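You operate a simulated robot arm through the tools that you are given. There is no shell and no other tool. Be economical: measure what you need, move in short steps, check, and stop when the job is done.

Carry out the task below with a simulated robot arm. There is one attempt and no reset: what you move stays moved.

JOB
Wipe the smudge off the black display with the green block, then put it in the PASS tray.
Fine: wet the block's felt in the blue dish first; put the block back.

Only the result counts: the job must be done as asked and must still hold three seconds after the hand-in. Knocking over, shifting, dropping, spilling or breaking anything else fails it.

ROBOT AND FRAMES
A 6-joint arm with a two-finger parallel gripper, fixed in place. Base frame: the origin is at the foot of the arm, x ahead of it, y to its left, z up; the work surface is at about z = 0. Readings come in mm, rad, newtons and seconds.
With the tool pointing down near the work surface it reaches from about 140 to 580 mm from the base axis. Its first joint turns from -1.152 to 1.152 rad. Payload 2.1 kg.
The TCP is the grasp point between the finger pads, 30 mm short of the fingertips. In the tool frame z runs along the fingers and y along their closing line. The gripper opens to 94 mm. The fingers are 28 mm wide and 10 mm thick; the gripper's body (50 by 96 mm) begins 55 mm behind the TCP.
Orientation is that of the tool frame in the base frame, as a unit quaternion [x, y, z, w]. With the fingers straight down and closing along the base's y, the tool's x points along the base's -x, its y along +y and its z along -z.

CONTROLS
- The arm moves only by the tool drive_tool. Its argument "deltas" is a list of rows, each an object of numbers (a shift or turn left out is 0, a gripper value left out holds the last): "tx", "ty", "tz": the shift along the tool's x, y, z in mm; "wx", "wy", "wz": the turn, a rotation vector about the tool's x, y, z in rad; "hand": the gripper command, from -1 (fully open) to 1 (shut), values between in proportion. In form: [{"tx": .., "ty": .., "tz": .., "wx": .., "wy": .., "wz": .., "hand": ..}, ...]. A call has 1 to 10 rows; each row is the pose to reach, as a shift and turn from the pose commanded when the call began, along the tool's axes at that moment. Each row takes 0.2 s and may step no farther than 50 mm and 0.15 rad from the row before; otherwise, or with a gripper value out of range, the whole call is refused. Where a pose cannot be reached the arm comes as near as it can. A force on the tool above 90 N (or 10 N above the force at the start of the call, whichever is more), or a blocked arm, ends the call early, and 0.2 s more pass. Each finger travels about 72 mm/s and halts on what it meets, pressing with about 38 N; the grip force reading is that of the motor and also rises with nothing between the fingers. The clock runs only during rows and for 0.2 s after the last one: add rows that repeat a pose to give the fingers time. It gives the time, the measured TCP pose, the force on the tool (base axes), the opening and the grip force at its end, in the units of the frame above (readings bear some noise), and new pictures: "pictures" is both (left out), scene, wrist or none.
- Cameras (640 x 400 px; columns grow to the right, rows downward): "scene" is fixed at [58.7, -372.7, 485.5]; the picture's right is [0.75, -0.66, 0.00], its down [-0.37, -0.42, -0.83] and it looks along [0.55, 0.62, -0.56] (base axes); focal length 322 px, centre (320, 200). "wrist" rides on the gripper at [-37, 0, -58] in the tool frame; the picture's right is [0.00, -1.00, 0.00], its down [0.97, 0.00, -0.24] and it looks along [0.24, 0.00, 0.97] (tool axes); focal length 218 px, centre (320, 200).
- pixel_to_xyz(camera, pixels): for up to 12 pixels [column, row] of the newest picture of that camera ("zoom" is the newest enlarged one), the place [x, y, z] in the base frame of the surface seen there, good to about 2 mm. No time passes.
- enlarge(camera, box): a new picture of the part [left, top, right, bottom] of that camera's present view, enlarged. No time passes.
- close_job(): hands the job in; it is judged then, once.

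Keep the steps short. Do not move on a guess: measure, check each grasp and each placing, and mend mistakes. In all there are 80 turns and 120 pictures (those below and enlarged ones count). Leave the gripper open and the arm clear of the work at the hand-in unless told otherwise, and finish with a single line.

The tools are called after "Call:" as a command line: name --argument value ..., lists and objects as JSON in quotes. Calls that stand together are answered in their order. drive_tool: Moves the arm, as the interface text tells. Its arguments: {"type":"object","properties":{"deltas":{"type":"array","items":{"type":"object","properties":{"tx":{"type":"number"},"ty":{"type":"number"},"tz":{"type":"number"},"wx":{"type":"number"},"wy":{"type":"number"},"wz":{"type":"number"},"hand":{"type":"number"}}}},"pictures":{"type":"string","enum":["both","scene","wrist","none"]}},"required":["deltas"]} The other tools are called the same way: pixel_to_xyz (camera, pixels) gives the place of the surface under pixels of a picture; enlarge (camera, box) takes an enlarged picture of a part of a camera's view; close_job () hands the job in.

At the start:

```text
t: 0.0
position: [348.3, -168.1, 278.2]
ee_rot: [0.0, 1.0, -0.001, 0.001]
contact_force: [0.8, 0.6, 0.3]
grip_width: 93.7
grip_force: 0.2
```

scene: 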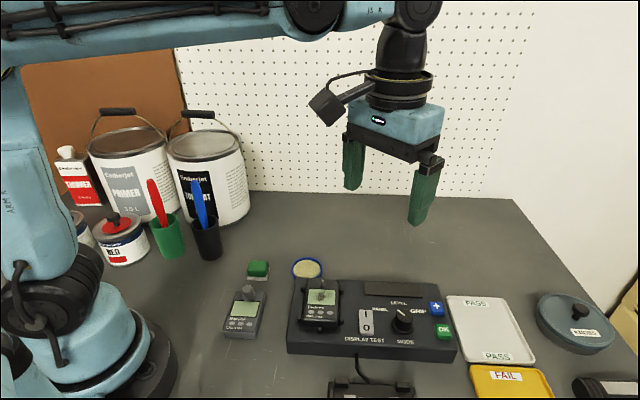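
wrist: 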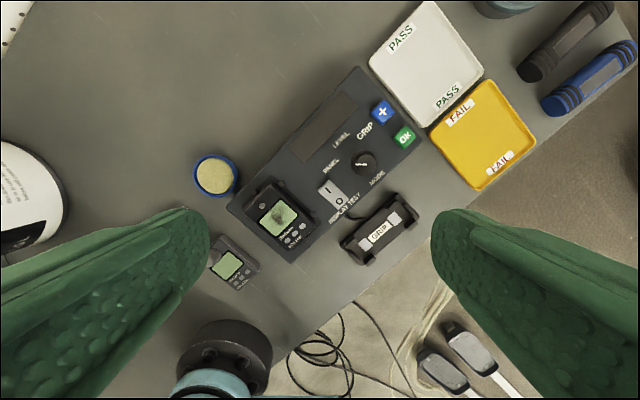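

I see a console holding a black device with a smudged screen (scene ~320,300), a grey device (~243,312), a green block (~258,270) and a blue dish (~307,268). I'll enlarge these areas before measuring.

Call:
enlarge --camera "scene" --box '[210, 245, 370, 345]'

Call:
enlarge --camera "wrist" --box '[180, 120, 420, 270]'

Call:
enlarge --camera "scene" --box '[320, 260, 560, 400]'

```text
4.00 times, centred on (290, 295) of scene
```

zoom: 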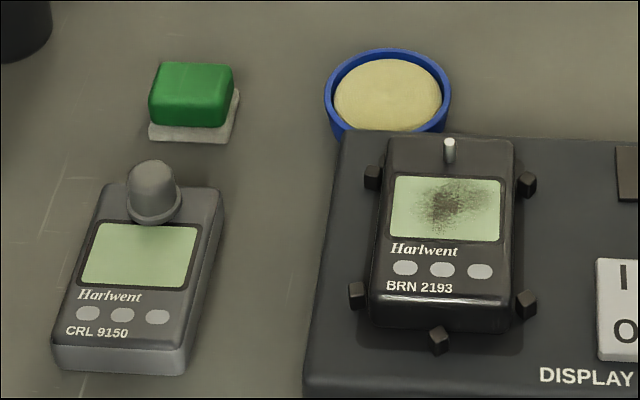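

```text
2.67 times, centred on (300, 195) of wrist
```

zoom: 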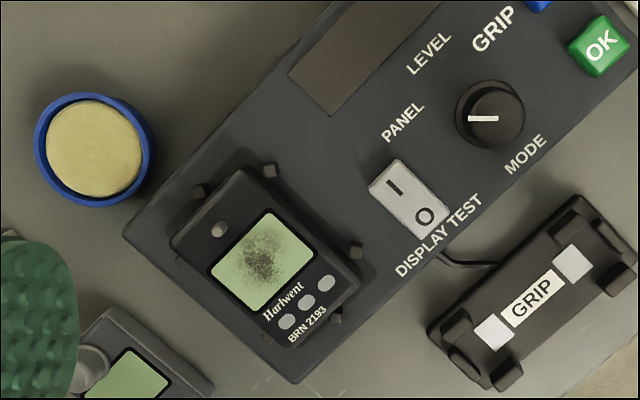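

```text
2.67 times, centred on (440, 330) of scene
```

zoom: 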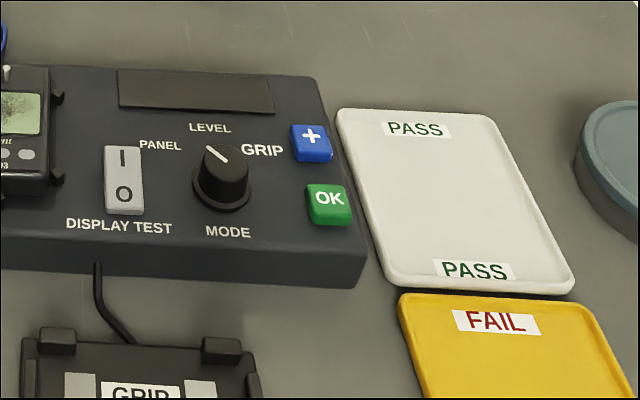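

Black unit "BRN 2193" has the smudge; the grey one, CRL 9150, is clean. Now I'll measure block, dish, device, posts and tray from the scene picture.

Call:
pixel_to_xyz --camera "scene" --pixels '[[250.5, 262.5], [267, 262], [266, 273], [249.5, 272.5], [258, 267], [247.5, 279], [267, 279], [307, 268], [293, 268], [321, 268], [307, 258], [270, 285]]'

Call:
pixel_to_xyz --camera "scene" --pixels '[[308, 280.5], [337.5, 281], [336.5, 320], [304, 318], [309, 290], [334.5, 291], [333.5, 304.5], [308.5, 304], [322, 281], [320, 312], [303, 287], [341.5, 289]]'

Call:
pixel_to_xyz --camera "wrist" --pixels '[[215, 175], [252, 193], [276, 185], [265, 244], [314, 214], [308, 240], [273, 215], [290, 238], [245, 206], [430, 5], [370, 68], [426, 125]]'

Call:
pixel_to_xyz --camera "scene" --pixels '[[490, 330], [450, 300], [500, 298], [533, 365], [467, 366], [470, 310], [510, 345], [345, 305], [380, 290], [298, 300], [290, 340], [404, 309]]'

```text
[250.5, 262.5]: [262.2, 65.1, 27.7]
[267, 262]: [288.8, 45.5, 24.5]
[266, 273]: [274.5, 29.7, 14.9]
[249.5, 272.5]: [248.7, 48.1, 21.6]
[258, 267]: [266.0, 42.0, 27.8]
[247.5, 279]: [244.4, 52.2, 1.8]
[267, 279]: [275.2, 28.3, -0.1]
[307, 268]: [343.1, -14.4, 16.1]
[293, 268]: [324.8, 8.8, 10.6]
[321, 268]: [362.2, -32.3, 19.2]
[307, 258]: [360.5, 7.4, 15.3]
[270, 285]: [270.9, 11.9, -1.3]
```

```text
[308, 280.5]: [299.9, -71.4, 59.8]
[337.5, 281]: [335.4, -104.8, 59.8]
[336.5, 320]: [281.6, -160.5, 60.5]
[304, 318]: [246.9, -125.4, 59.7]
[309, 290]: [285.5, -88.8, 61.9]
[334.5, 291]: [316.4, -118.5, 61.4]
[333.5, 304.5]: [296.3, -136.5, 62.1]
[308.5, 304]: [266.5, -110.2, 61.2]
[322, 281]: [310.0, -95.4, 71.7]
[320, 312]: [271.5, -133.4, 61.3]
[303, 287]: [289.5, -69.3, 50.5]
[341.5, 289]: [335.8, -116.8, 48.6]
```

```text
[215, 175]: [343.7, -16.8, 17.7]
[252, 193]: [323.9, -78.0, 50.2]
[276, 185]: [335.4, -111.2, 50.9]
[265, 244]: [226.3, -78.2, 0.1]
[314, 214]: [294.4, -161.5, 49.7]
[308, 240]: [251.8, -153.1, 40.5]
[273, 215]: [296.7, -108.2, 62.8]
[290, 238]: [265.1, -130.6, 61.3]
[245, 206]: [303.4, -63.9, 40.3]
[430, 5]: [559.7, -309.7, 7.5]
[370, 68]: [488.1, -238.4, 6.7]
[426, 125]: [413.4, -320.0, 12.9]
```

```text
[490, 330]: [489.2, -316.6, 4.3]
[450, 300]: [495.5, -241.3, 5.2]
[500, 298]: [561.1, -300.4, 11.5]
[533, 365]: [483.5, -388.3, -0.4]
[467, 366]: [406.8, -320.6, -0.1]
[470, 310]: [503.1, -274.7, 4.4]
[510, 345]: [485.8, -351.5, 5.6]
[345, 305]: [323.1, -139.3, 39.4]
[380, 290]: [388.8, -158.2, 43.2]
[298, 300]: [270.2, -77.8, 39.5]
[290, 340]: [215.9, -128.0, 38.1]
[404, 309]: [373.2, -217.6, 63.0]
```

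Device: top z≈60, ~49×77 mm, on the console (z≈40), between low posts. Before moving, I'll measure the posts and the tall items near the block (cups, brushes, cans).

Call:
pixel_to_xyz --camera "scene" --pixels '[[152, 183], [197, 183], [207, 250], [218, 225], [168, 250], [246, 200], [205, 140], [299.5, 317.5], [341.5, 319.5], [249, 290], [319.5, 329.5], [365, 322]]'

Call:
pixel_to_xyz --camera "wrist" --pixels '[[254, 192], [280.5, 184], [313, 213.5], [305.5, 239], [279, 246.5], [247, 216], [262, 206], [319, 190], [225, 242], [230, 265], [345, 205], [333, 193]]'

```text
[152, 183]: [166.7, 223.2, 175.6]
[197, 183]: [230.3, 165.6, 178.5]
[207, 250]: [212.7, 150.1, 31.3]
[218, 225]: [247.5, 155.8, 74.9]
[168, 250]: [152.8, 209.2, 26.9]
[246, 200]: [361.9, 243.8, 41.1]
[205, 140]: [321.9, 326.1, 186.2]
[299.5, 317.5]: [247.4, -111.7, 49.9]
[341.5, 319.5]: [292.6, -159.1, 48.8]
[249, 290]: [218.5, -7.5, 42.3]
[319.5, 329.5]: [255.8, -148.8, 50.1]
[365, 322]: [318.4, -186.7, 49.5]
```

```text
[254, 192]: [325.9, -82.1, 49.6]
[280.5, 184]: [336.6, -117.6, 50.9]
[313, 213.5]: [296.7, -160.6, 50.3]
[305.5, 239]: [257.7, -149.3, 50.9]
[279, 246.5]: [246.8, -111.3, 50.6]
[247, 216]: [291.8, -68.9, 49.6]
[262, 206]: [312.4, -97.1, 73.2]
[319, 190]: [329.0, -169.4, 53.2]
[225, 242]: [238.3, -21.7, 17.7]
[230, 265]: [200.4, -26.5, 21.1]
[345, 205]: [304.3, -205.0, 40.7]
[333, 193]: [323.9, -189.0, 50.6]
```

Cans are away from the block; the blue brush top is at (230,166,178). I'll go over the block at z≈245 to see it from above with the wrist camera.

Call:
drive_tool --deltas '[{"tx": 16, "ty": 42, "tz": 6}, {"tx": 32, "ty": 84, "tz": 12}, {"tx": 48, "ty": 126, "tz": 18}, {"tx": 64, "ty": 168, "tz": 24}, {"tx": 80, "ty": 208, "tz": 32}]'

```text
t: 1.2
position: [270.0, 41.7, 242.7]
ee_rot: [0.001, 1.0, 0.0, 0.001]
contact_force: [-0.1, -0.9, -0.7]
grip_width: 94.2
grip_force: 0.0
```

scene: 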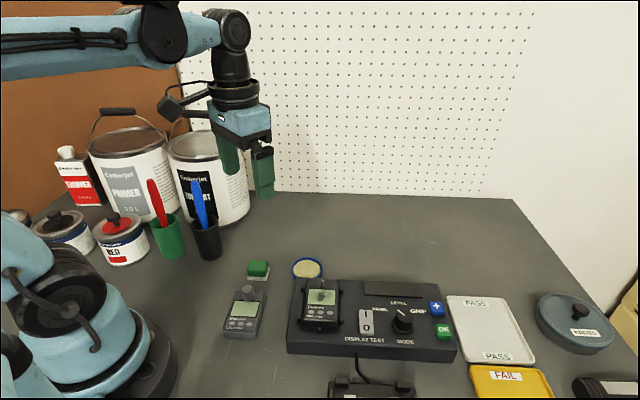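
wrist: 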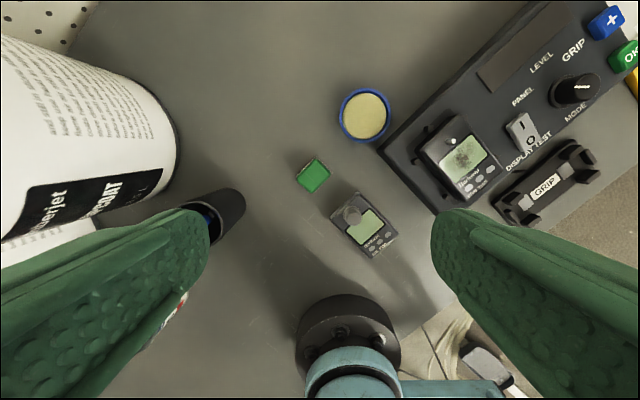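

Call:
enlarge --camera "wrist" --box '[280, 145, 344, 205]'

Call:
enlarge --camera "scene" --box '[238, 252, 278, 292]'

Call:
enlarge --camera "wrist" --box '[280, 145, 344, 205]'

```text
6.67 times, centred on (312, 175) of wrist
```

zoom: 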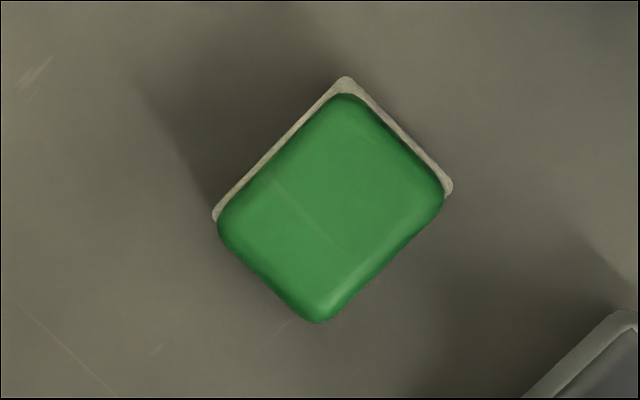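

```text
10.00 times, centred on (258, 272) of scene
```

zoom: 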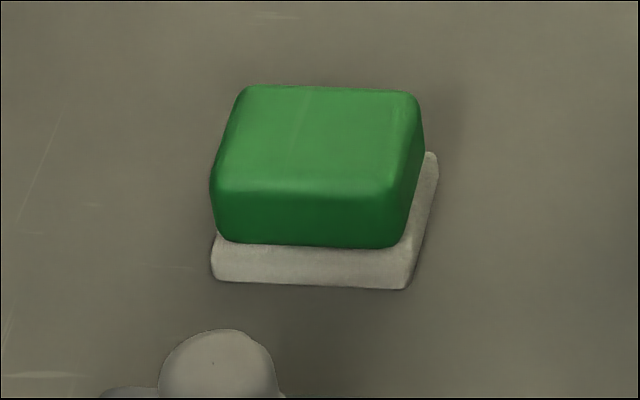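

```text
6.67 times, centred on (312, 175) of wrist
```

zoom: 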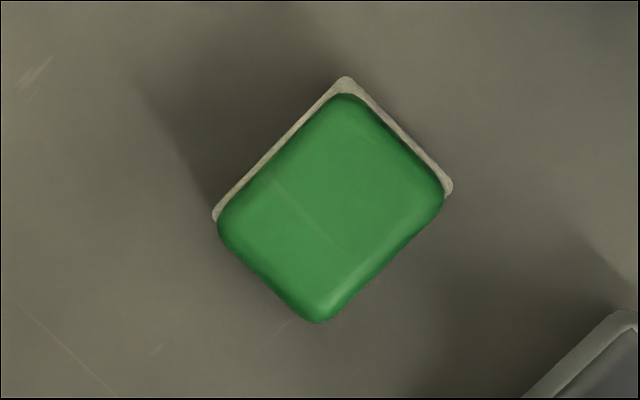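

The block is ~33×26 mm, at 45°, its long side parallel to the device's width. Measuring its centre and edges, and the dish.

Call:
pixel_to_xyz --camera "zoom" --pixels '[[331, 205], [345, 80], [214, 213], [450, 188], [345, 100], [225, 225], [436, 195], [318, 316], [275, 157], [398, 140], [270, 270], [385, 255]]'

Call:
pixel_to_xyz --camera "wrist" --pixels '[[365, 115], [340, 115], [390.5, 115], [365, 90], [365, 141], [346, 114], [384, 114], [365, 135], [350, 215], [365, 96]]'

Call:
enlarge --camera "wrist" --box '[333, 85, 397, 145]'

```text
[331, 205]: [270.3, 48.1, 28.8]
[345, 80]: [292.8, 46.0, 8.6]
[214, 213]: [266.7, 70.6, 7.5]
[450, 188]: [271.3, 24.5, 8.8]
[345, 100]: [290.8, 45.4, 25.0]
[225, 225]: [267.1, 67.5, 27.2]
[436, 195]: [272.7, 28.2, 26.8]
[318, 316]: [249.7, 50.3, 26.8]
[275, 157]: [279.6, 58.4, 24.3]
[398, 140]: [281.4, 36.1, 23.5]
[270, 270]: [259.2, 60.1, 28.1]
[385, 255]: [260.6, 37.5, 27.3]
```

```text
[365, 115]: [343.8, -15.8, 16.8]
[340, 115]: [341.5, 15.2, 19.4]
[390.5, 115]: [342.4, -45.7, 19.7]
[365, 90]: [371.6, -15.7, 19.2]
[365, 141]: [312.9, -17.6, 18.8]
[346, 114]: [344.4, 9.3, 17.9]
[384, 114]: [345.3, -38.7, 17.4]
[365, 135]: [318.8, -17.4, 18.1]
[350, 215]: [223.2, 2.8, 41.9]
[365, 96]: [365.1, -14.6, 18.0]
```

```text
6.67 times, centred on (365, 115) of wrist
```

zoom: 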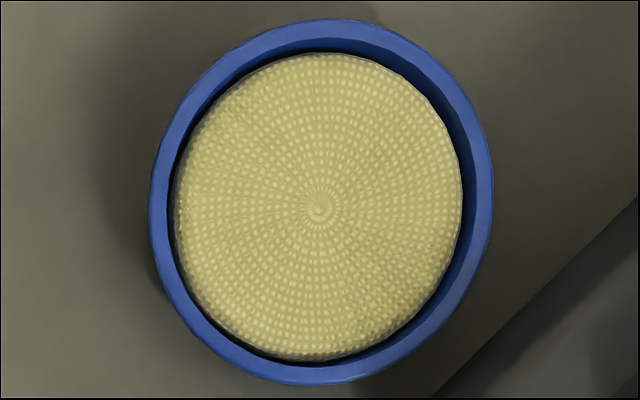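

Block centre ≈ (270, 48), felt z 0–8, green body z 8–28. Dish centre ≈ (342.5, −15.5), rim z 19, sponge z 17. I'll turn the tool 45° so it closes along the block's long side, go down to z≈115 above it, and part-close to ~60 mm.

Call:
drive_tool --deltas '[{"wz": -0.13, "ty": 1, "tz": 21, "hand": -0.3}, {"wz": -0.26, "ty": 2, "tz": 42}, {"wz": -0.39, "ty": 3, "tz": 63}, {"wz": -0.52, "ty": 4, "tz": 84}, {"wz": -0.65, "ty": 5, "tz": 105}, {"wz": -0.775, "ty": 6, "tz": 128}, {"wz": -0.775, "ty": 6, "tz": 128}]'

```text
t: 2.8
position: [269.9, 45.7, 116.2]
ee_rot: [-0.38, 0.925, -0.001, 0.0]
contact_force: [-0.5, 0.0, 0.8]
grip_width: 61.0
grip_force: 0.1
```

scene: 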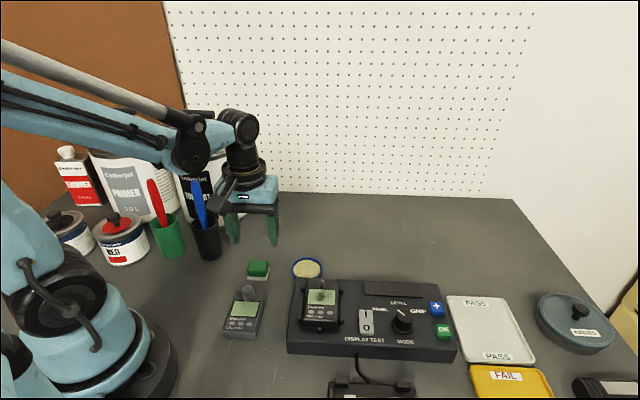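
wrist: 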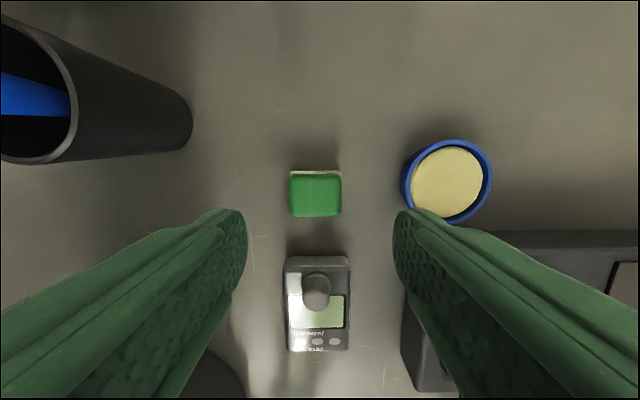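

The block looks square to the fingers, about 4 px left of centre. Checking its centre again from this closer view.

Call:
pixel_to_xyz --camera "wrist" --pixels '[[316, 196], [291, 196], [340.5, 196], [316, 178], [316, 215], [290, 172], [341, 172], [293, 178], [339, 178]]'

```text
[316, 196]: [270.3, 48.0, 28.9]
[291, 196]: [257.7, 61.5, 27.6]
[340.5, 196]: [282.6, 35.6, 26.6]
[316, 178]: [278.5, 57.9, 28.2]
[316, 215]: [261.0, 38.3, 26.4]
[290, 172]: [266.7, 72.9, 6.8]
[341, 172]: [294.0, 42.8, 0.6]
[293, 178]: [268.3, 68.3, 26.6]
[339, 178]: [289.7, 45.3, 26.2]
```

Centre (270.2, 48.2). Correct by ty +1.6, tx −2, lower to TCP z≈41.5 (fingertips ≈11, above the felt).

Call:
drive_tool --deltas '[{"tx": -2, "ty": 1.6, "tz": 20}, {"tx": -2, "ty": 1.6, "tz": 45}, {"tx": -2, "ty": 1.6, "tz": 65}, {"tx": -2, "ty": 1.6, "tz": 74.5}, {"tx": -2, "ty": 1.6, "tz": 74.5}]'

```text
t: 4.0
position: [270.0, 48.4, 44.3]
ee_rot: [-0.378, 0.926, -0.001, 0.0]
contact_force: [-0.1, -0.5, 0.1]
grip_width: 60.9
grip_force: 0.1
```

scene: 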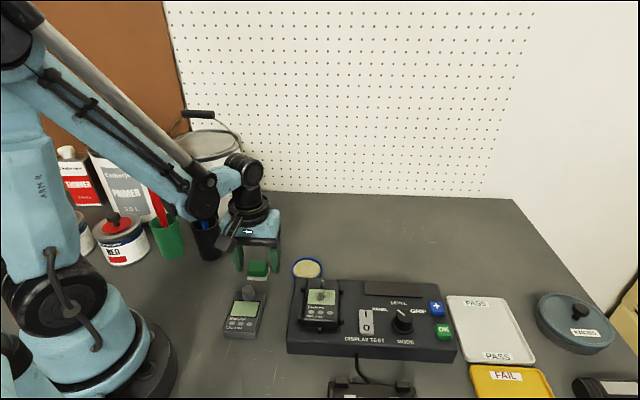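
wrist: 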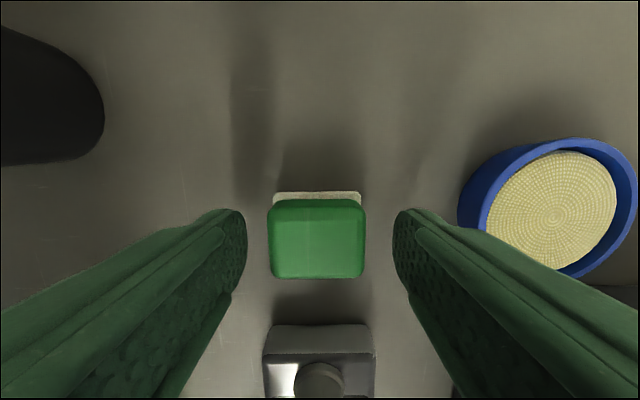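

Centred (block columns 267–366, fingers 245–393). Lower 2 mm and close.

Call:
drive_tool --deltas '[{"tz": 2}, {"tz": 2, "hand": 0.6}, {"tz": 2, "hand": 0.6}, {"tz": 2, "hand": 0.6}]'

```text
t: 5.0
position: [269.6, 47.4, 41.8]
ee_rot: [-0.378, 0.926, 0.0, 0.0]
contact_force: [0.9, 0.1, -1.0]
grip_width: 36.5
grip_force: 37.7
```

scene: 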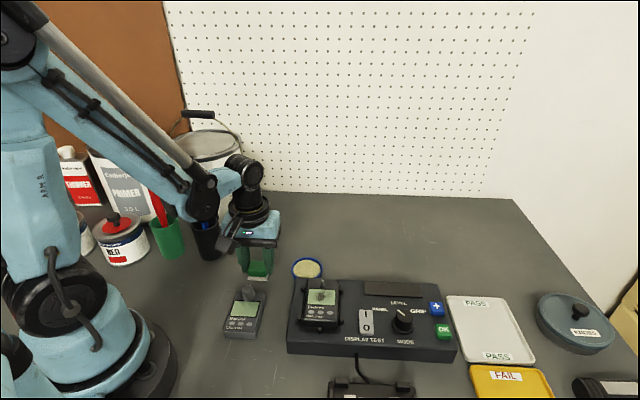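
wrist: 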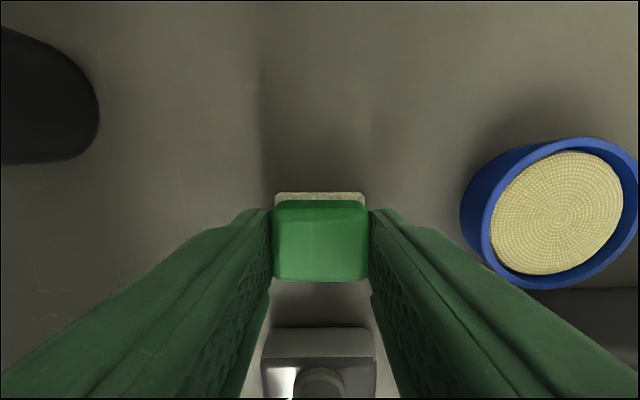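

Gripped (opening 36.5, force 38 N). Lift 50 mm and travel to above the dish (tool tx −7, ty −96).

Call:
drive_tool --deltas '[{"tz": -25}, {"tz": -50}, {"tz": -50, "tx": -2, "ty": -32}, {"tz": -50, "tx": -4.5, "ty": -64}, {"tz": -50, "tx": -7, "ty": -96}, {"tz": -50, "tx": -7, "ty": -96}]'

```text
t: 6.4
position: [340.9, -17.0, 90.1]
ee_rot: [-0.377, 0.926, 0.0, 0.0]
contact_force: [0.0, -0.7, -0.2]
grip_width: 36.4
grip_force: 38.0
```

scene: 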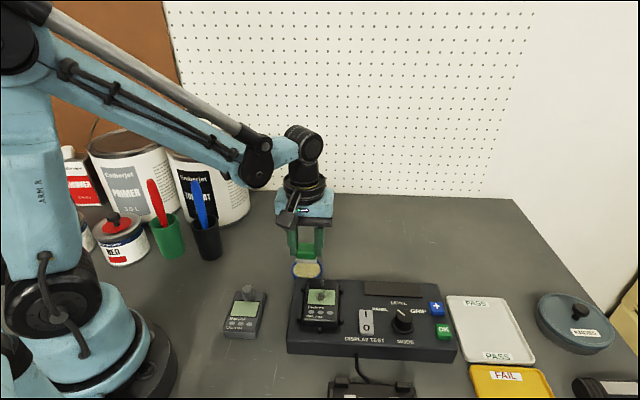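
wrist: 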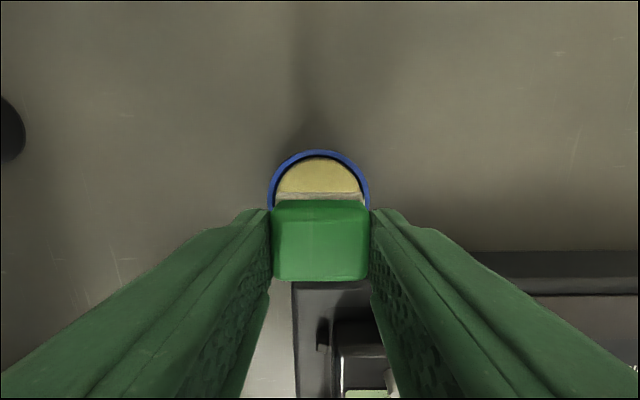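

Dish is centred under the block. Checking the console's edge clearance before lowering.

Call:
pixel_to_xyz --camera "wrist" --pixels '[[480, 255], [480, 275], [480, 289], [480, 297], [600, 255], [600, 300], [297, 287], [320, 152], [270, 200], [369, 200], [296, 340]]'

Call:
enlarge --camera "scene" --box '[270, 220, 350, 290]'

```text
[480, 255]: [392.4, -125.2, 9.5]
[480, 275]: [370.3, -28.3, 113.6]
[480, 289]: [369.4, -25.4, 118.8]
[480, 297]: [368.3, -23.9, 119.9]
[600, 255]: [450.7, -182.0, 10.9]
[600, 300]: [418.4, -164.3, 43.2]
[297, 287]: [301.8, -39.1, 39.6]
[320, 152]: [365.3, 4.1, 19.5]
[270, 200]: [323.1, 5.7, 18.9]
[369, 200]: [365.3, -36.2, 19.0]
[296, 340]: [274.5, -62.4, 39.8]
```

```text
5.71 times, centred on (310, 255) of scene
```

zoom: 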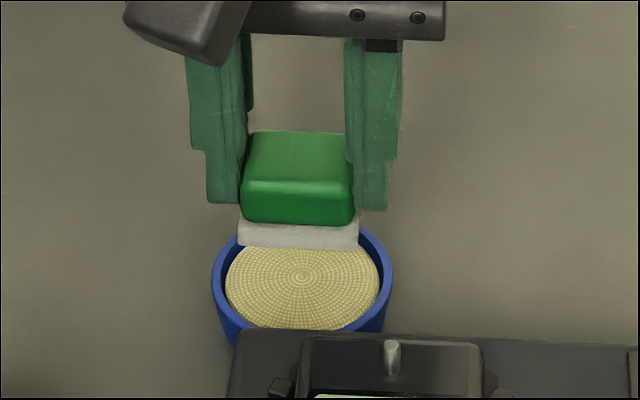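

Clear: console edge is ~42 mm from the dish centre. Lower in small steps until the felt touches the wet sponge (z≈17).

Call:
drive_tool --deltas '[{"tx": -1, "ty": -0.6, "tz": 15}, {"tx": -1, "ty": -0.6, "tz": 28}, {"tx": -1, "ty": -0.6, "tz": 32}, {"tx": -1, "ty": -0.6, "tz": 33}, {"tx": -1, "ty": -0.6, "tz": 33}]'

```text
t: 7.6
position: [342.3, -16.0, 57.9]
ee_rot: [-0.378, 0.926, -0.001, 0.0]
contact_force: [-1.2, -0.2, 12.1]
grip_width: 36.4
grip_force: 38.3
```

scene: 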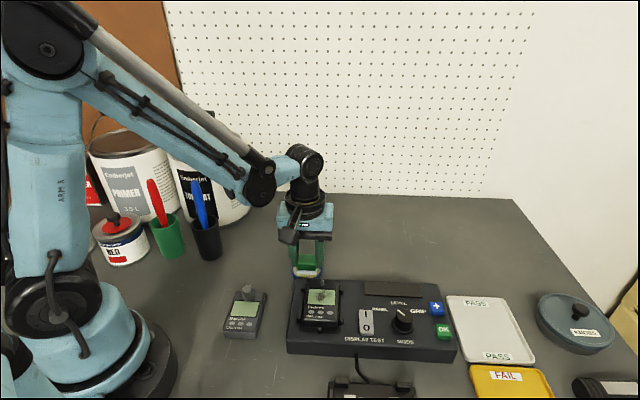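
wrist: 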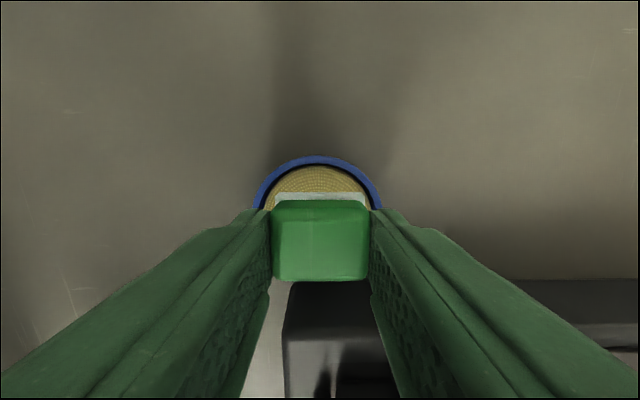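

12 N up: the felt is pressing on the sponge inside the rim. Hold briefly, then lift and look at the felt.

Call:
drive_tool --deltas '[{"tz": 0.5}, {"tz": 0.5}, {"tz": 0.5}, {"tz": -20}, {"tz": -50}, {"tz": -50}]'

Call:
enlarge --camera "scene" --box '[270, 210, 350, 280]'

```text
t: 9.0
position: [341.1, -15.2, 108.3]
ee_rot: [-0.379, 0.926, -0.001, 0.001]
contact_force: [-0.5, -0.2, -0.7]
grip_width: 36.3
grip_force: 38.1
```

scene: 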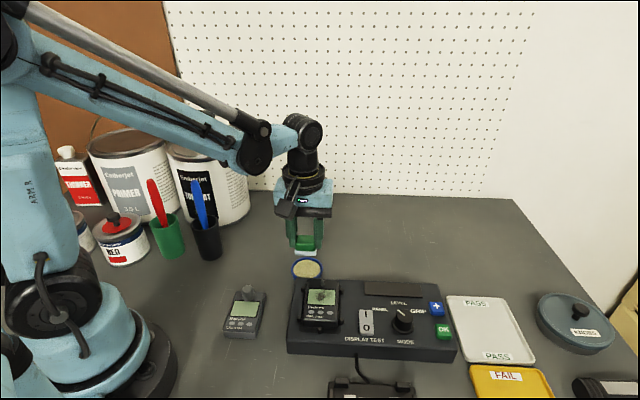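
wrist: 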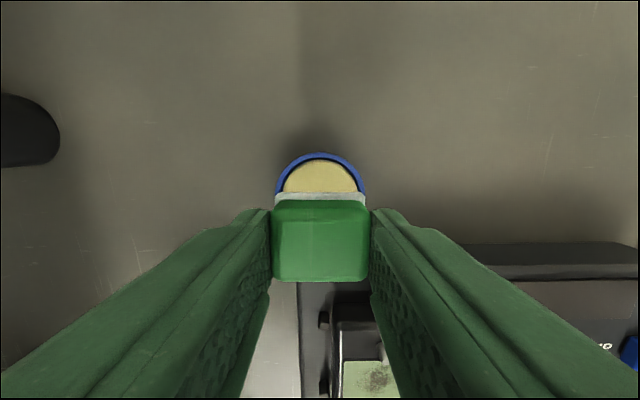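

```text
5.71 times, centred on (310, 245) of scene
```

zoom: 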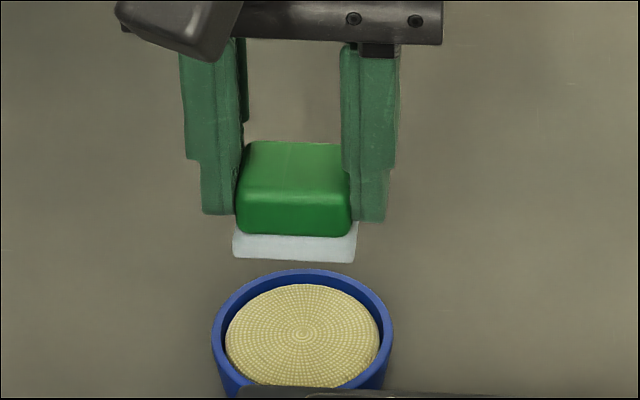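

The felt turned paler/bluish, so it's wet. Now raise 25 mm (felt clears the device's pin at z 73) and go above the screen centre (291, −113.5).

Call:
drive_tool --deltas '[{"tz": -25}, {"tx": 35, "ty": -11.4, "tz": -25}, {"tx": 70, "ty": -22.8, "tz": -25}, {"tx": 105, "ty": -34.3, "tz": -25}, {"tx": 105, "ty": -34.3, "tz": -25}]'

Call:
enlarge --camera "scene" --box '[280, 220, 360, 340]'

```text
t: 10.2
position: [292.7, -111.1, 131.9]
ee_rot: [-0.378, 0.926, 0.0, 0.001]
contact_force: [-0.7, -0.2, -0.2]
grip_width: 36.4
grip_force: 37.8
```

scene: 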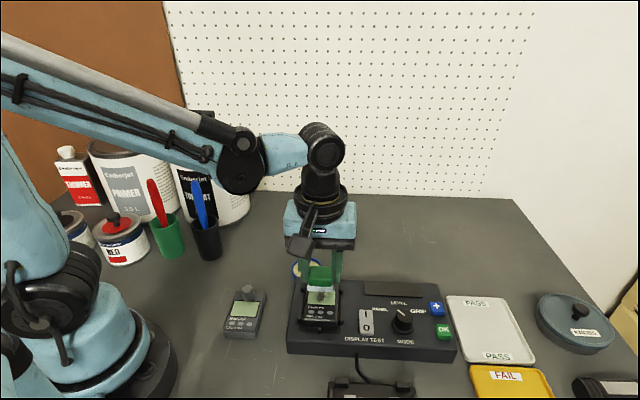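
wrist: 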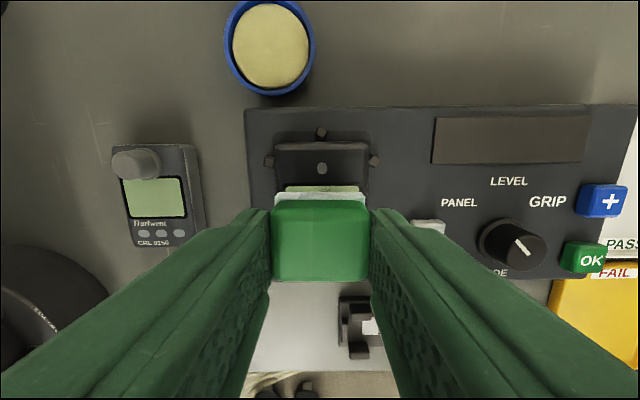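

```text
3.33 times, centred on (320, 280) of scene
```

zoom: 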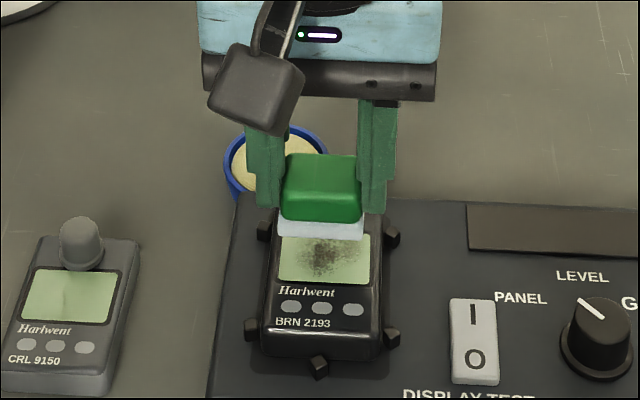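

Aligned with the device. Measured TCP is ~2 mm toward the pin, so tx +1.5; lower until contact near felt z≈61.

Call:
drive_tool --deltas '[{"tx": 1.5, "tz": 15}, {"tx": 1.5, "tz": 27}, {"tx": 1.5, "tz": 29}, {"tx": 1.5, "tz": 30}, {"tx": 1.5, "tz": 30}]'

Call:
enlarge --camera "scene" --box '[280, 250, 360, 340]'

```text
t: 11.4
position: [290.7, -113.6, 104.2]
ee_rot: [-0.378, 0.926, -0.001, 0.001]
contact_force: [-1.7, 0.4, 9.8]
grip_width: 36.4
grip_force: 38.6
```

scene: 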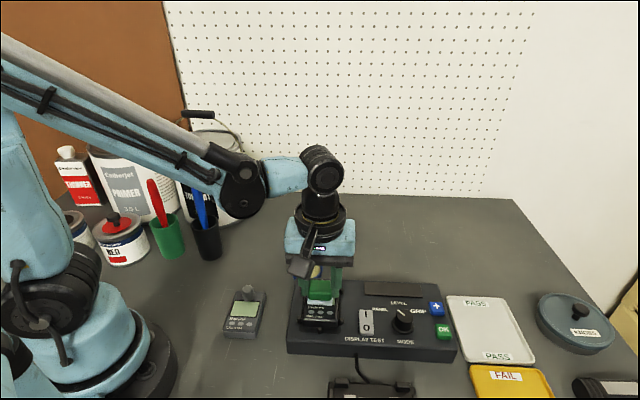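
wrist: 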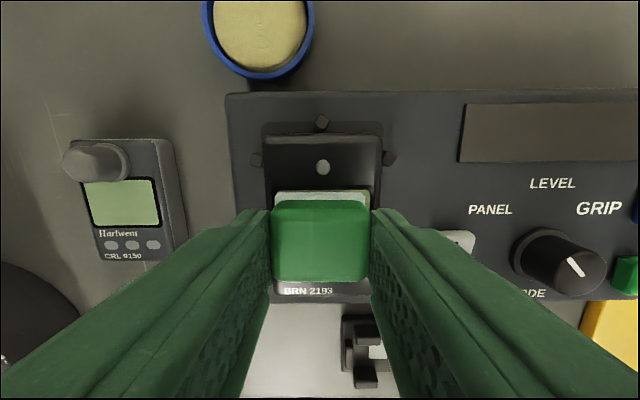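

```text
4.44 times, centred on (320, 295) of scene
```

zoom: 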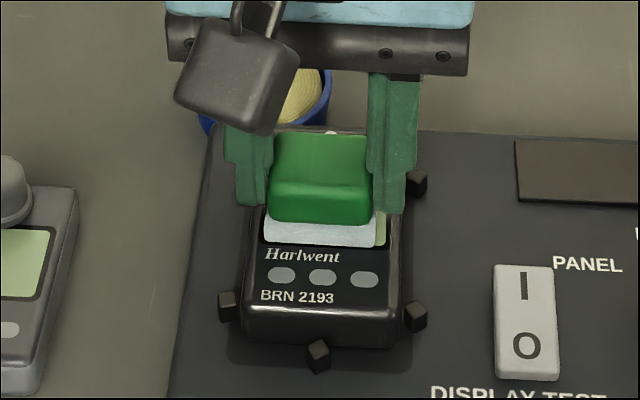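

10 N contact on the screen. Wiping with small strokes across (tool y ±7) and a little along x.

Call:
drive_tool --deltas '[{"ty": -4}, {"ty": -8}, {"ty": -4}, {"ty": 0}, {"ty": 4}, {"ty": 0, "tx": 3}, {"ty": -6, "tx": 3}, {"ty": -6, "tx": -3}, {"ty": 0, "tx": -3}, {"ty": 4, "tx": -3}]' --pictures "none"

Call:
drive_tool --deltas '[{"ty": -5}, {"ty": -10}, {"ty": -5}, {"ty": 0}, {"ty": -4, "tx": 3}, {"ty": -8, "tx": 3}, {"ty": -4, "tx": 3}, {"ty": -4, "tx": 3, "tz": -15}, {"ty": -4, "tx": 3, "tz": -35}, {"ty": 0, "tx": -60, "tz": -45}]'

Call:
enlarge --camera "scene" --box '[280, 250, 360, 340]'

```text
t: 13.6
position: [289.8, -109.6, 103.5]
ee_rot: [-0.378, 0.926, -0.002, 0.0]
contact_force: [2.0, -1.5, 6.5]
grip_width: 36.7
grip_force: 38.4
```

```text
refused: row 10 steps farther than a row can; nothing moved
```

```text
4.44 times, centred on (320, 295) of scene
```

zoom: 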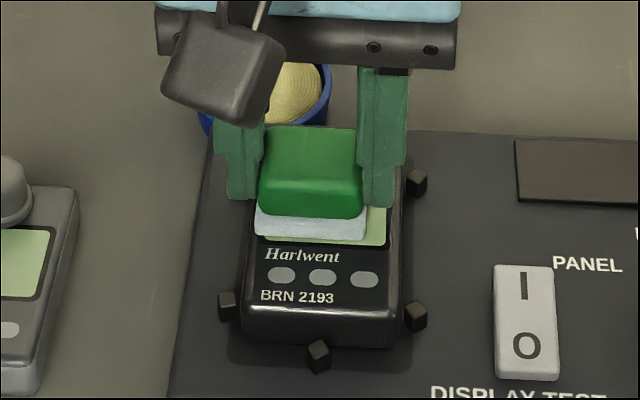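

The call was refused for a too-long last row; nothing moved. The device stays put. Another pass, then lift.

Call:
drive_tool --deltas '[{"ty": -5}, {"ty": -11}, {"ty": -5, "tx": 3}, {"ty": 0, "tx": 3}, {"ty": -6, "tx": 6}, {"ty": -11, "tx": 6}, {"ty": -4, "tx": 5}, {"ty": -4, "tx": 3, "tz": -20}, {"ty": -4, "tx": -30, "tz": -45}, {"ty": -4, "tx": -60, "tz": -60}]'

Call:
enlarge --camera "scene" --box '[280, 250, 360, 340]'

```text
t: 15.8
position: [335.9, -71.5, 163.9]
ee_rot: [-0.378, 0.926, 0.0, 0.001]
contact_force: [0.2, 1.0, 0.7]
grip_width: 36.4
grip_force: 37.4
```

scene: 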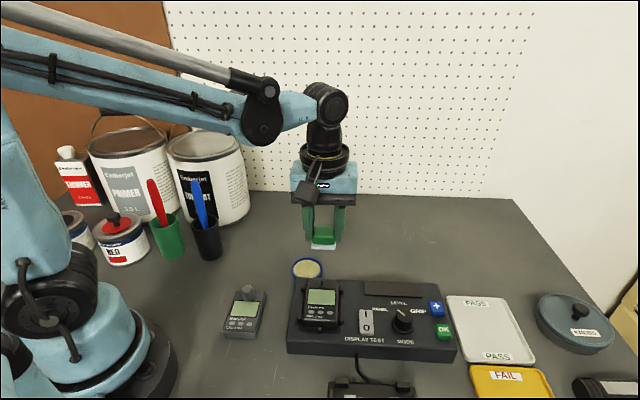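
wrist: 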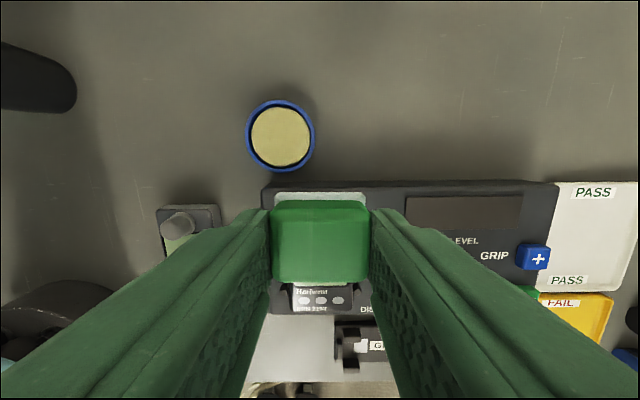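

```text
4.44 times, centred on (320, 295) of scene
```

zoom: 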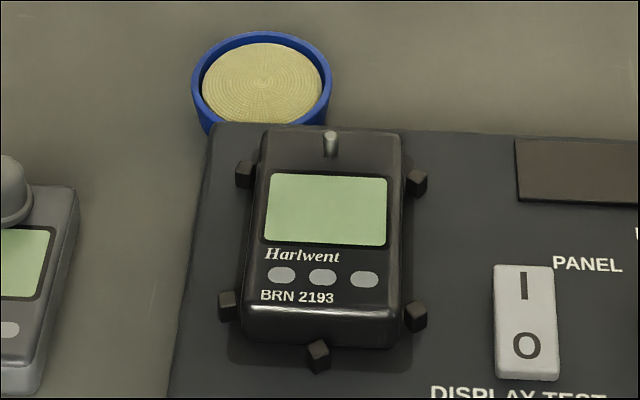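

The screen is clean. Now back to the block's home: delta tx −35.5, ty +130.9, tz +122 from the summed commands. First above it.

Call:
drive_tool --deltas '[{"tx": -9, "ty": 33}, {"tx": -18, "ty": 66}, {"tx": -27, "ty": 99}, {"tx": -35.5, "ty": 130.9}, {"tx": -35.5, "ty": 130.9, "tz": 40}, {"tx": -35.5, "ty": 130.9, "tz": 80}, {"tx": -35.5, "ty": 130.9, "tz": 105}, {"tx": -35.5, "ty": 130.9, "tz": 105}]'

Call:
enlarge --camera "scene" --box '[210, 210, 310, 300]'

```text
t: 17.6
position: [269.9, 47.8, 59.6]
ee_rot: [-0.378, 0.926, -0.001, 0.001]
contact_force: [-0.4, 0.0, 0.5]
grip_width: 36.4
grip_force: 37.4
```

scene: 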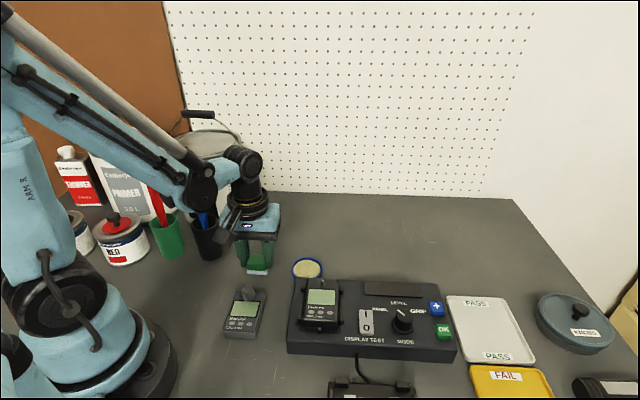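
wrist: 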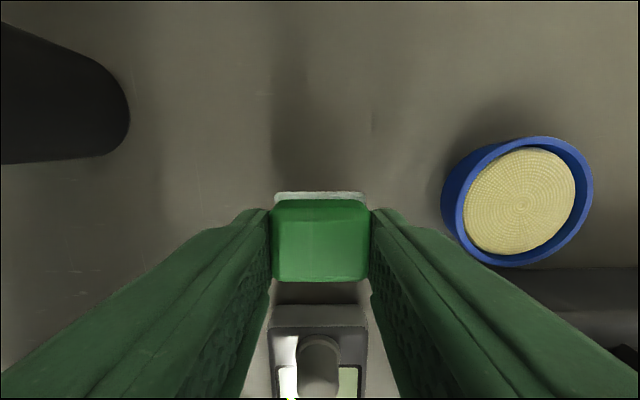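

```text
4.44 times, centred on (260, 255) of scene
```

zoom: 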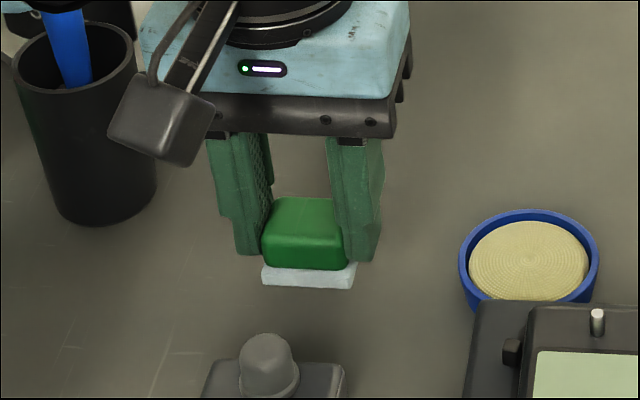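

Position matches the pick. Lower the remaining 17 mm, then release and open only to ~60 mm.

Call:
drive_tool --deltas '[{"tz": 10}, {"tz": 15}, {"tz": 16.8}, {"tz": 16.8}, {"tz": 16.8, "hand": -0.25}, {"tz": 16.8, "hand": -0.25}, {"tz": 16.8, "hand": -0.25}]'

```text
t: 19.2
position: [269.5, 47.4, 41.8]
ee_rot: [-0.378, 0.926, -0.001, 0.001]
contact_force: [-0.3, -0.2, 0.3]
grip_width: 58.8
grip_force: 0.1
```

scene: 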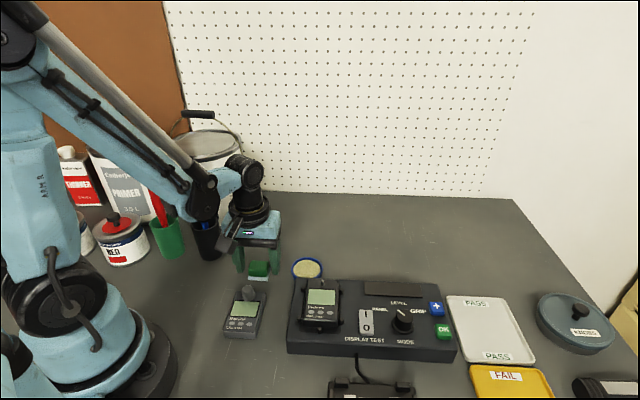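
wrist: 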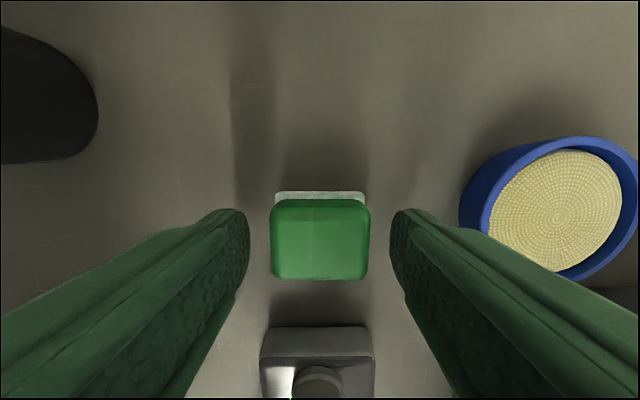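

Block is standing at its home. Raise 90 mm straight up, then move over the device (tx 98, ty −132).

Call:
drive_tool --deltas '[{"tz": -45}, {"tz": -90, "hand": -0.38}, {"tx": 24.5, "ty": -33, "tz": -90}, {"tx": 49, "ty": -66, "tz": -90}, {"tx": 73.5, "ty": -99, "tz": -90}, {"tx": 98, "ty": -132, "tz": -90}, {"tx": 98, "ty": -132, "tz": -90}]'

```text
t: 20.8
position: [290.5, -116.9, 131.4]
ee_rot: [-0.378, 0.926, -0.001, 0.0]
contact_force: [-0.2, 0.1, 1.1]
grip_width: 65.0
grip_force: 0.0
```

scene: 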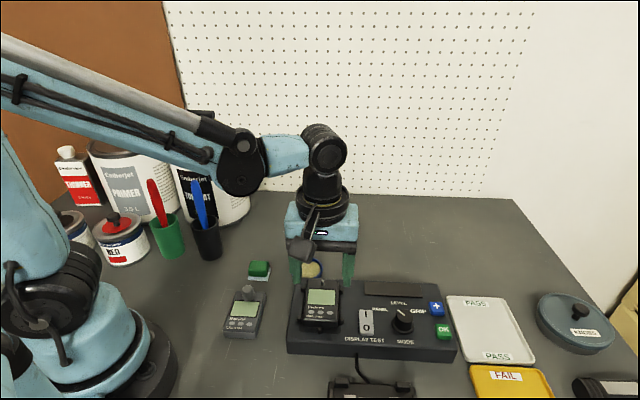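
wrist: 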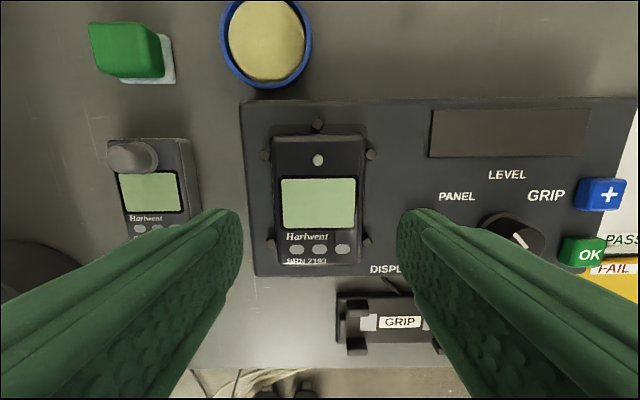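

Device is centred between the fingers (columns 274–364). Measuring its edges and the posts here.

Call:
pixel_to_xyz --camera "wrist" --pixels '[[275, 145], [362, 145], [277, 245], [361, 245], [265, 155], [370, 154], [271, 243], [367, 241], [318, 124], [318, 205], [278, 200], [360, 200]]'

Call:
enlarge --camera "wrist" --box '[230, 110, 430, 280]'

```text
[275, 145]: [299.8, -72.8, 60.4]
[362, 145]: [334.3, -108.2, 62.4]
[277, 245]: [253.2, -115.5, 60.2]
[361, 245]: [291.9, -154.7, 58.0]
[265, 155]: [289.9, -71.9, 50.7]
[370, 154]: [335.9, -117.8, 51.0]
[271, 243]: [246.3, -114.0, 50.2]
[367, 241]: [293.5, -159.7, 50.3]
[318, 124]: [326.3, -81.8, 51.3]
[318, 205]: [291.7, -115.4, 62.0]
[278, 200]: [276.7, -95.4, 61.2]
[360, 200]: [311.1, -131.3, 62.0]
```

```text
2.35 times, centred on (330, 195) of wrist
```

zoom: 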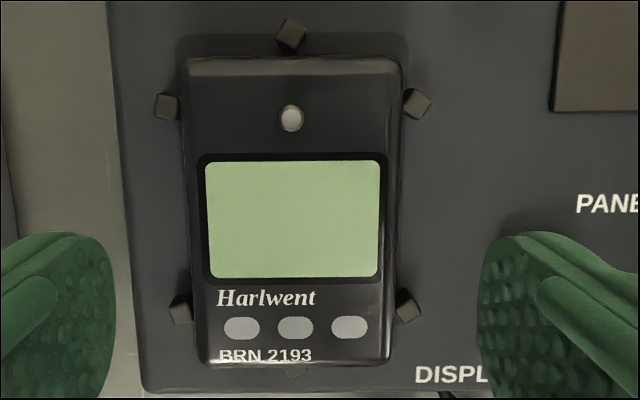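

Centre (291.4, −115.8), angle ≈44.5°: matches the tool. Lower 58 mm to TCP z≈73.5 (fingertips ≈3 mm above the console).

Call:
drive_tool --deltas '[{"tx": -0.8, "tz": 25}, {"tx": -0.8, "tz": 45}, {"tx": -0.8, "tz": 55}, {"tx": -0.8, "tz": 58}, {"tx": -0.8, "tz": 58}]'

Call:
enlarge --camera "scene" --box '[280, 250, 360, 340]'

```text
t: 22.0
position: [292.5, -114.2, 72.2]
ee_rot: [-0.377, 0.926, -0.001, 0.0]
contact_force: [-0.7, 0.3, -0.2]
grip_width: 65.1
grip_force: 0.1
```

scene: 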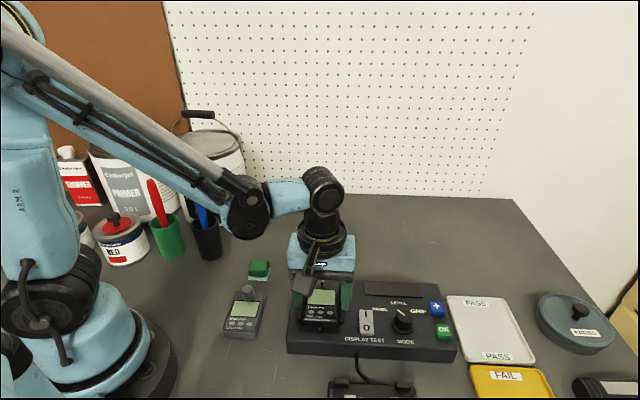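
wrist: 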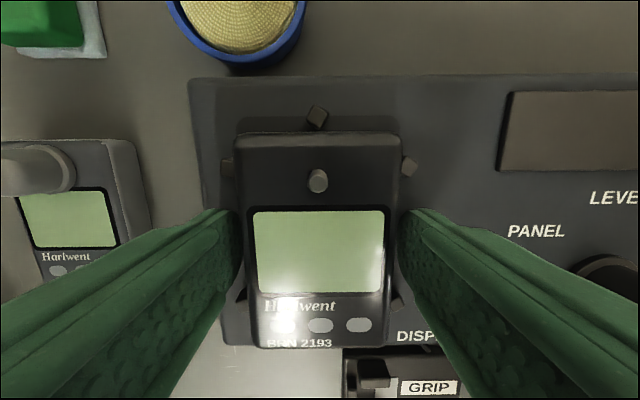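

```text
4.44 times, centred on (320, 295) of scene
```

zoom: 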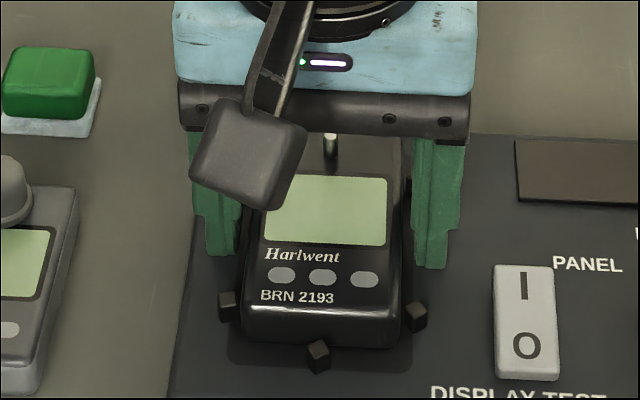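

Fingers straddle the device between the posts. Close.

Call:
drive_tool --deltas '[{"hand": 0.2}, {"hand": 0.2}, {"hand": 0.2}]'

```text
t: 22.8
position: [292.3, -114.8, 73.9]
ee_rot: [-0.377, 0.926, -0.002, 0.001]
contact_force: [0.1, 0.5, -1.4]
grip_width: 55.2
grip_force: 38.6
```

scene: 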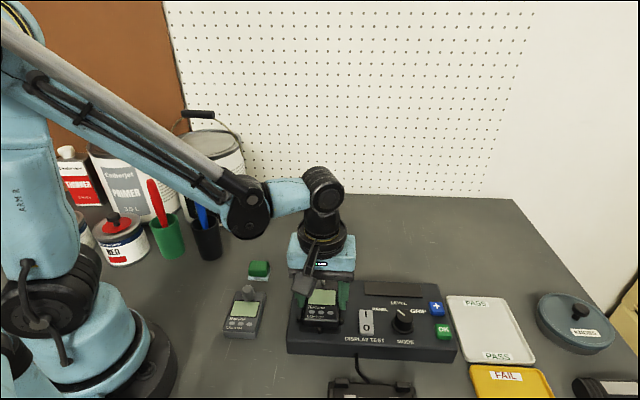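
wrist: 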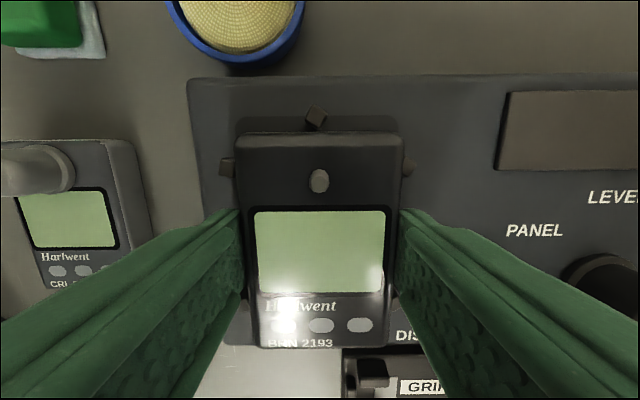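

Gripped at 55 mm (38 N). Lift slowly and check it comes cleanly off the posts.

Call:
drive_tool --deltas '[{"tz": -5}, {"tz": -15}, {"tz": -30}, {"tz": -50}, {"tz": -65}, {"tz": -65}]'

Call:
enlarge --camera "scene" --box '[270, 220, 370, 340]'

```text
t: 24.2
position: [292.3, -115.1, 139.1]
ee_rot: [-0.378, 0.926, -0.001, 0.0]
contact_force: [-0.5, -0.4, -1.7]
grip_width: 55.2
grip_force: 37.2
```

scene: 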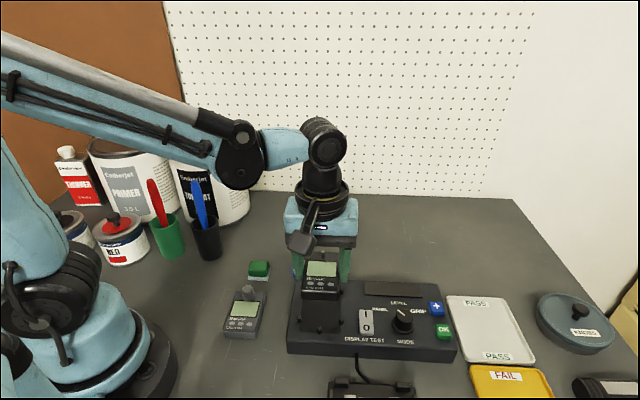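
wrist: 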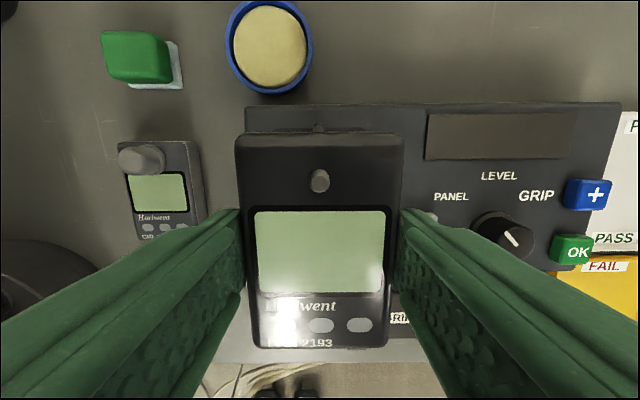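

```text
3.33 times, centred on (320, 280) of scene
```

zoom: 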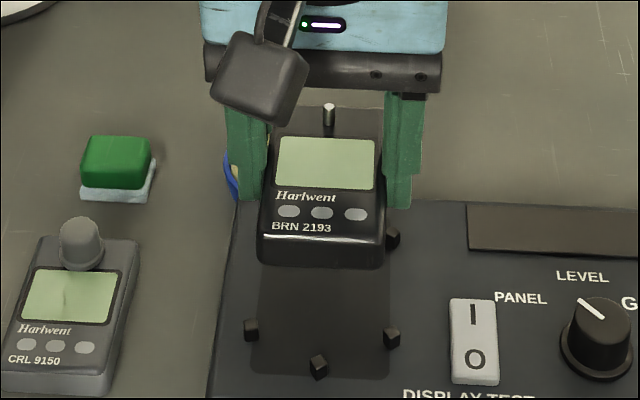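

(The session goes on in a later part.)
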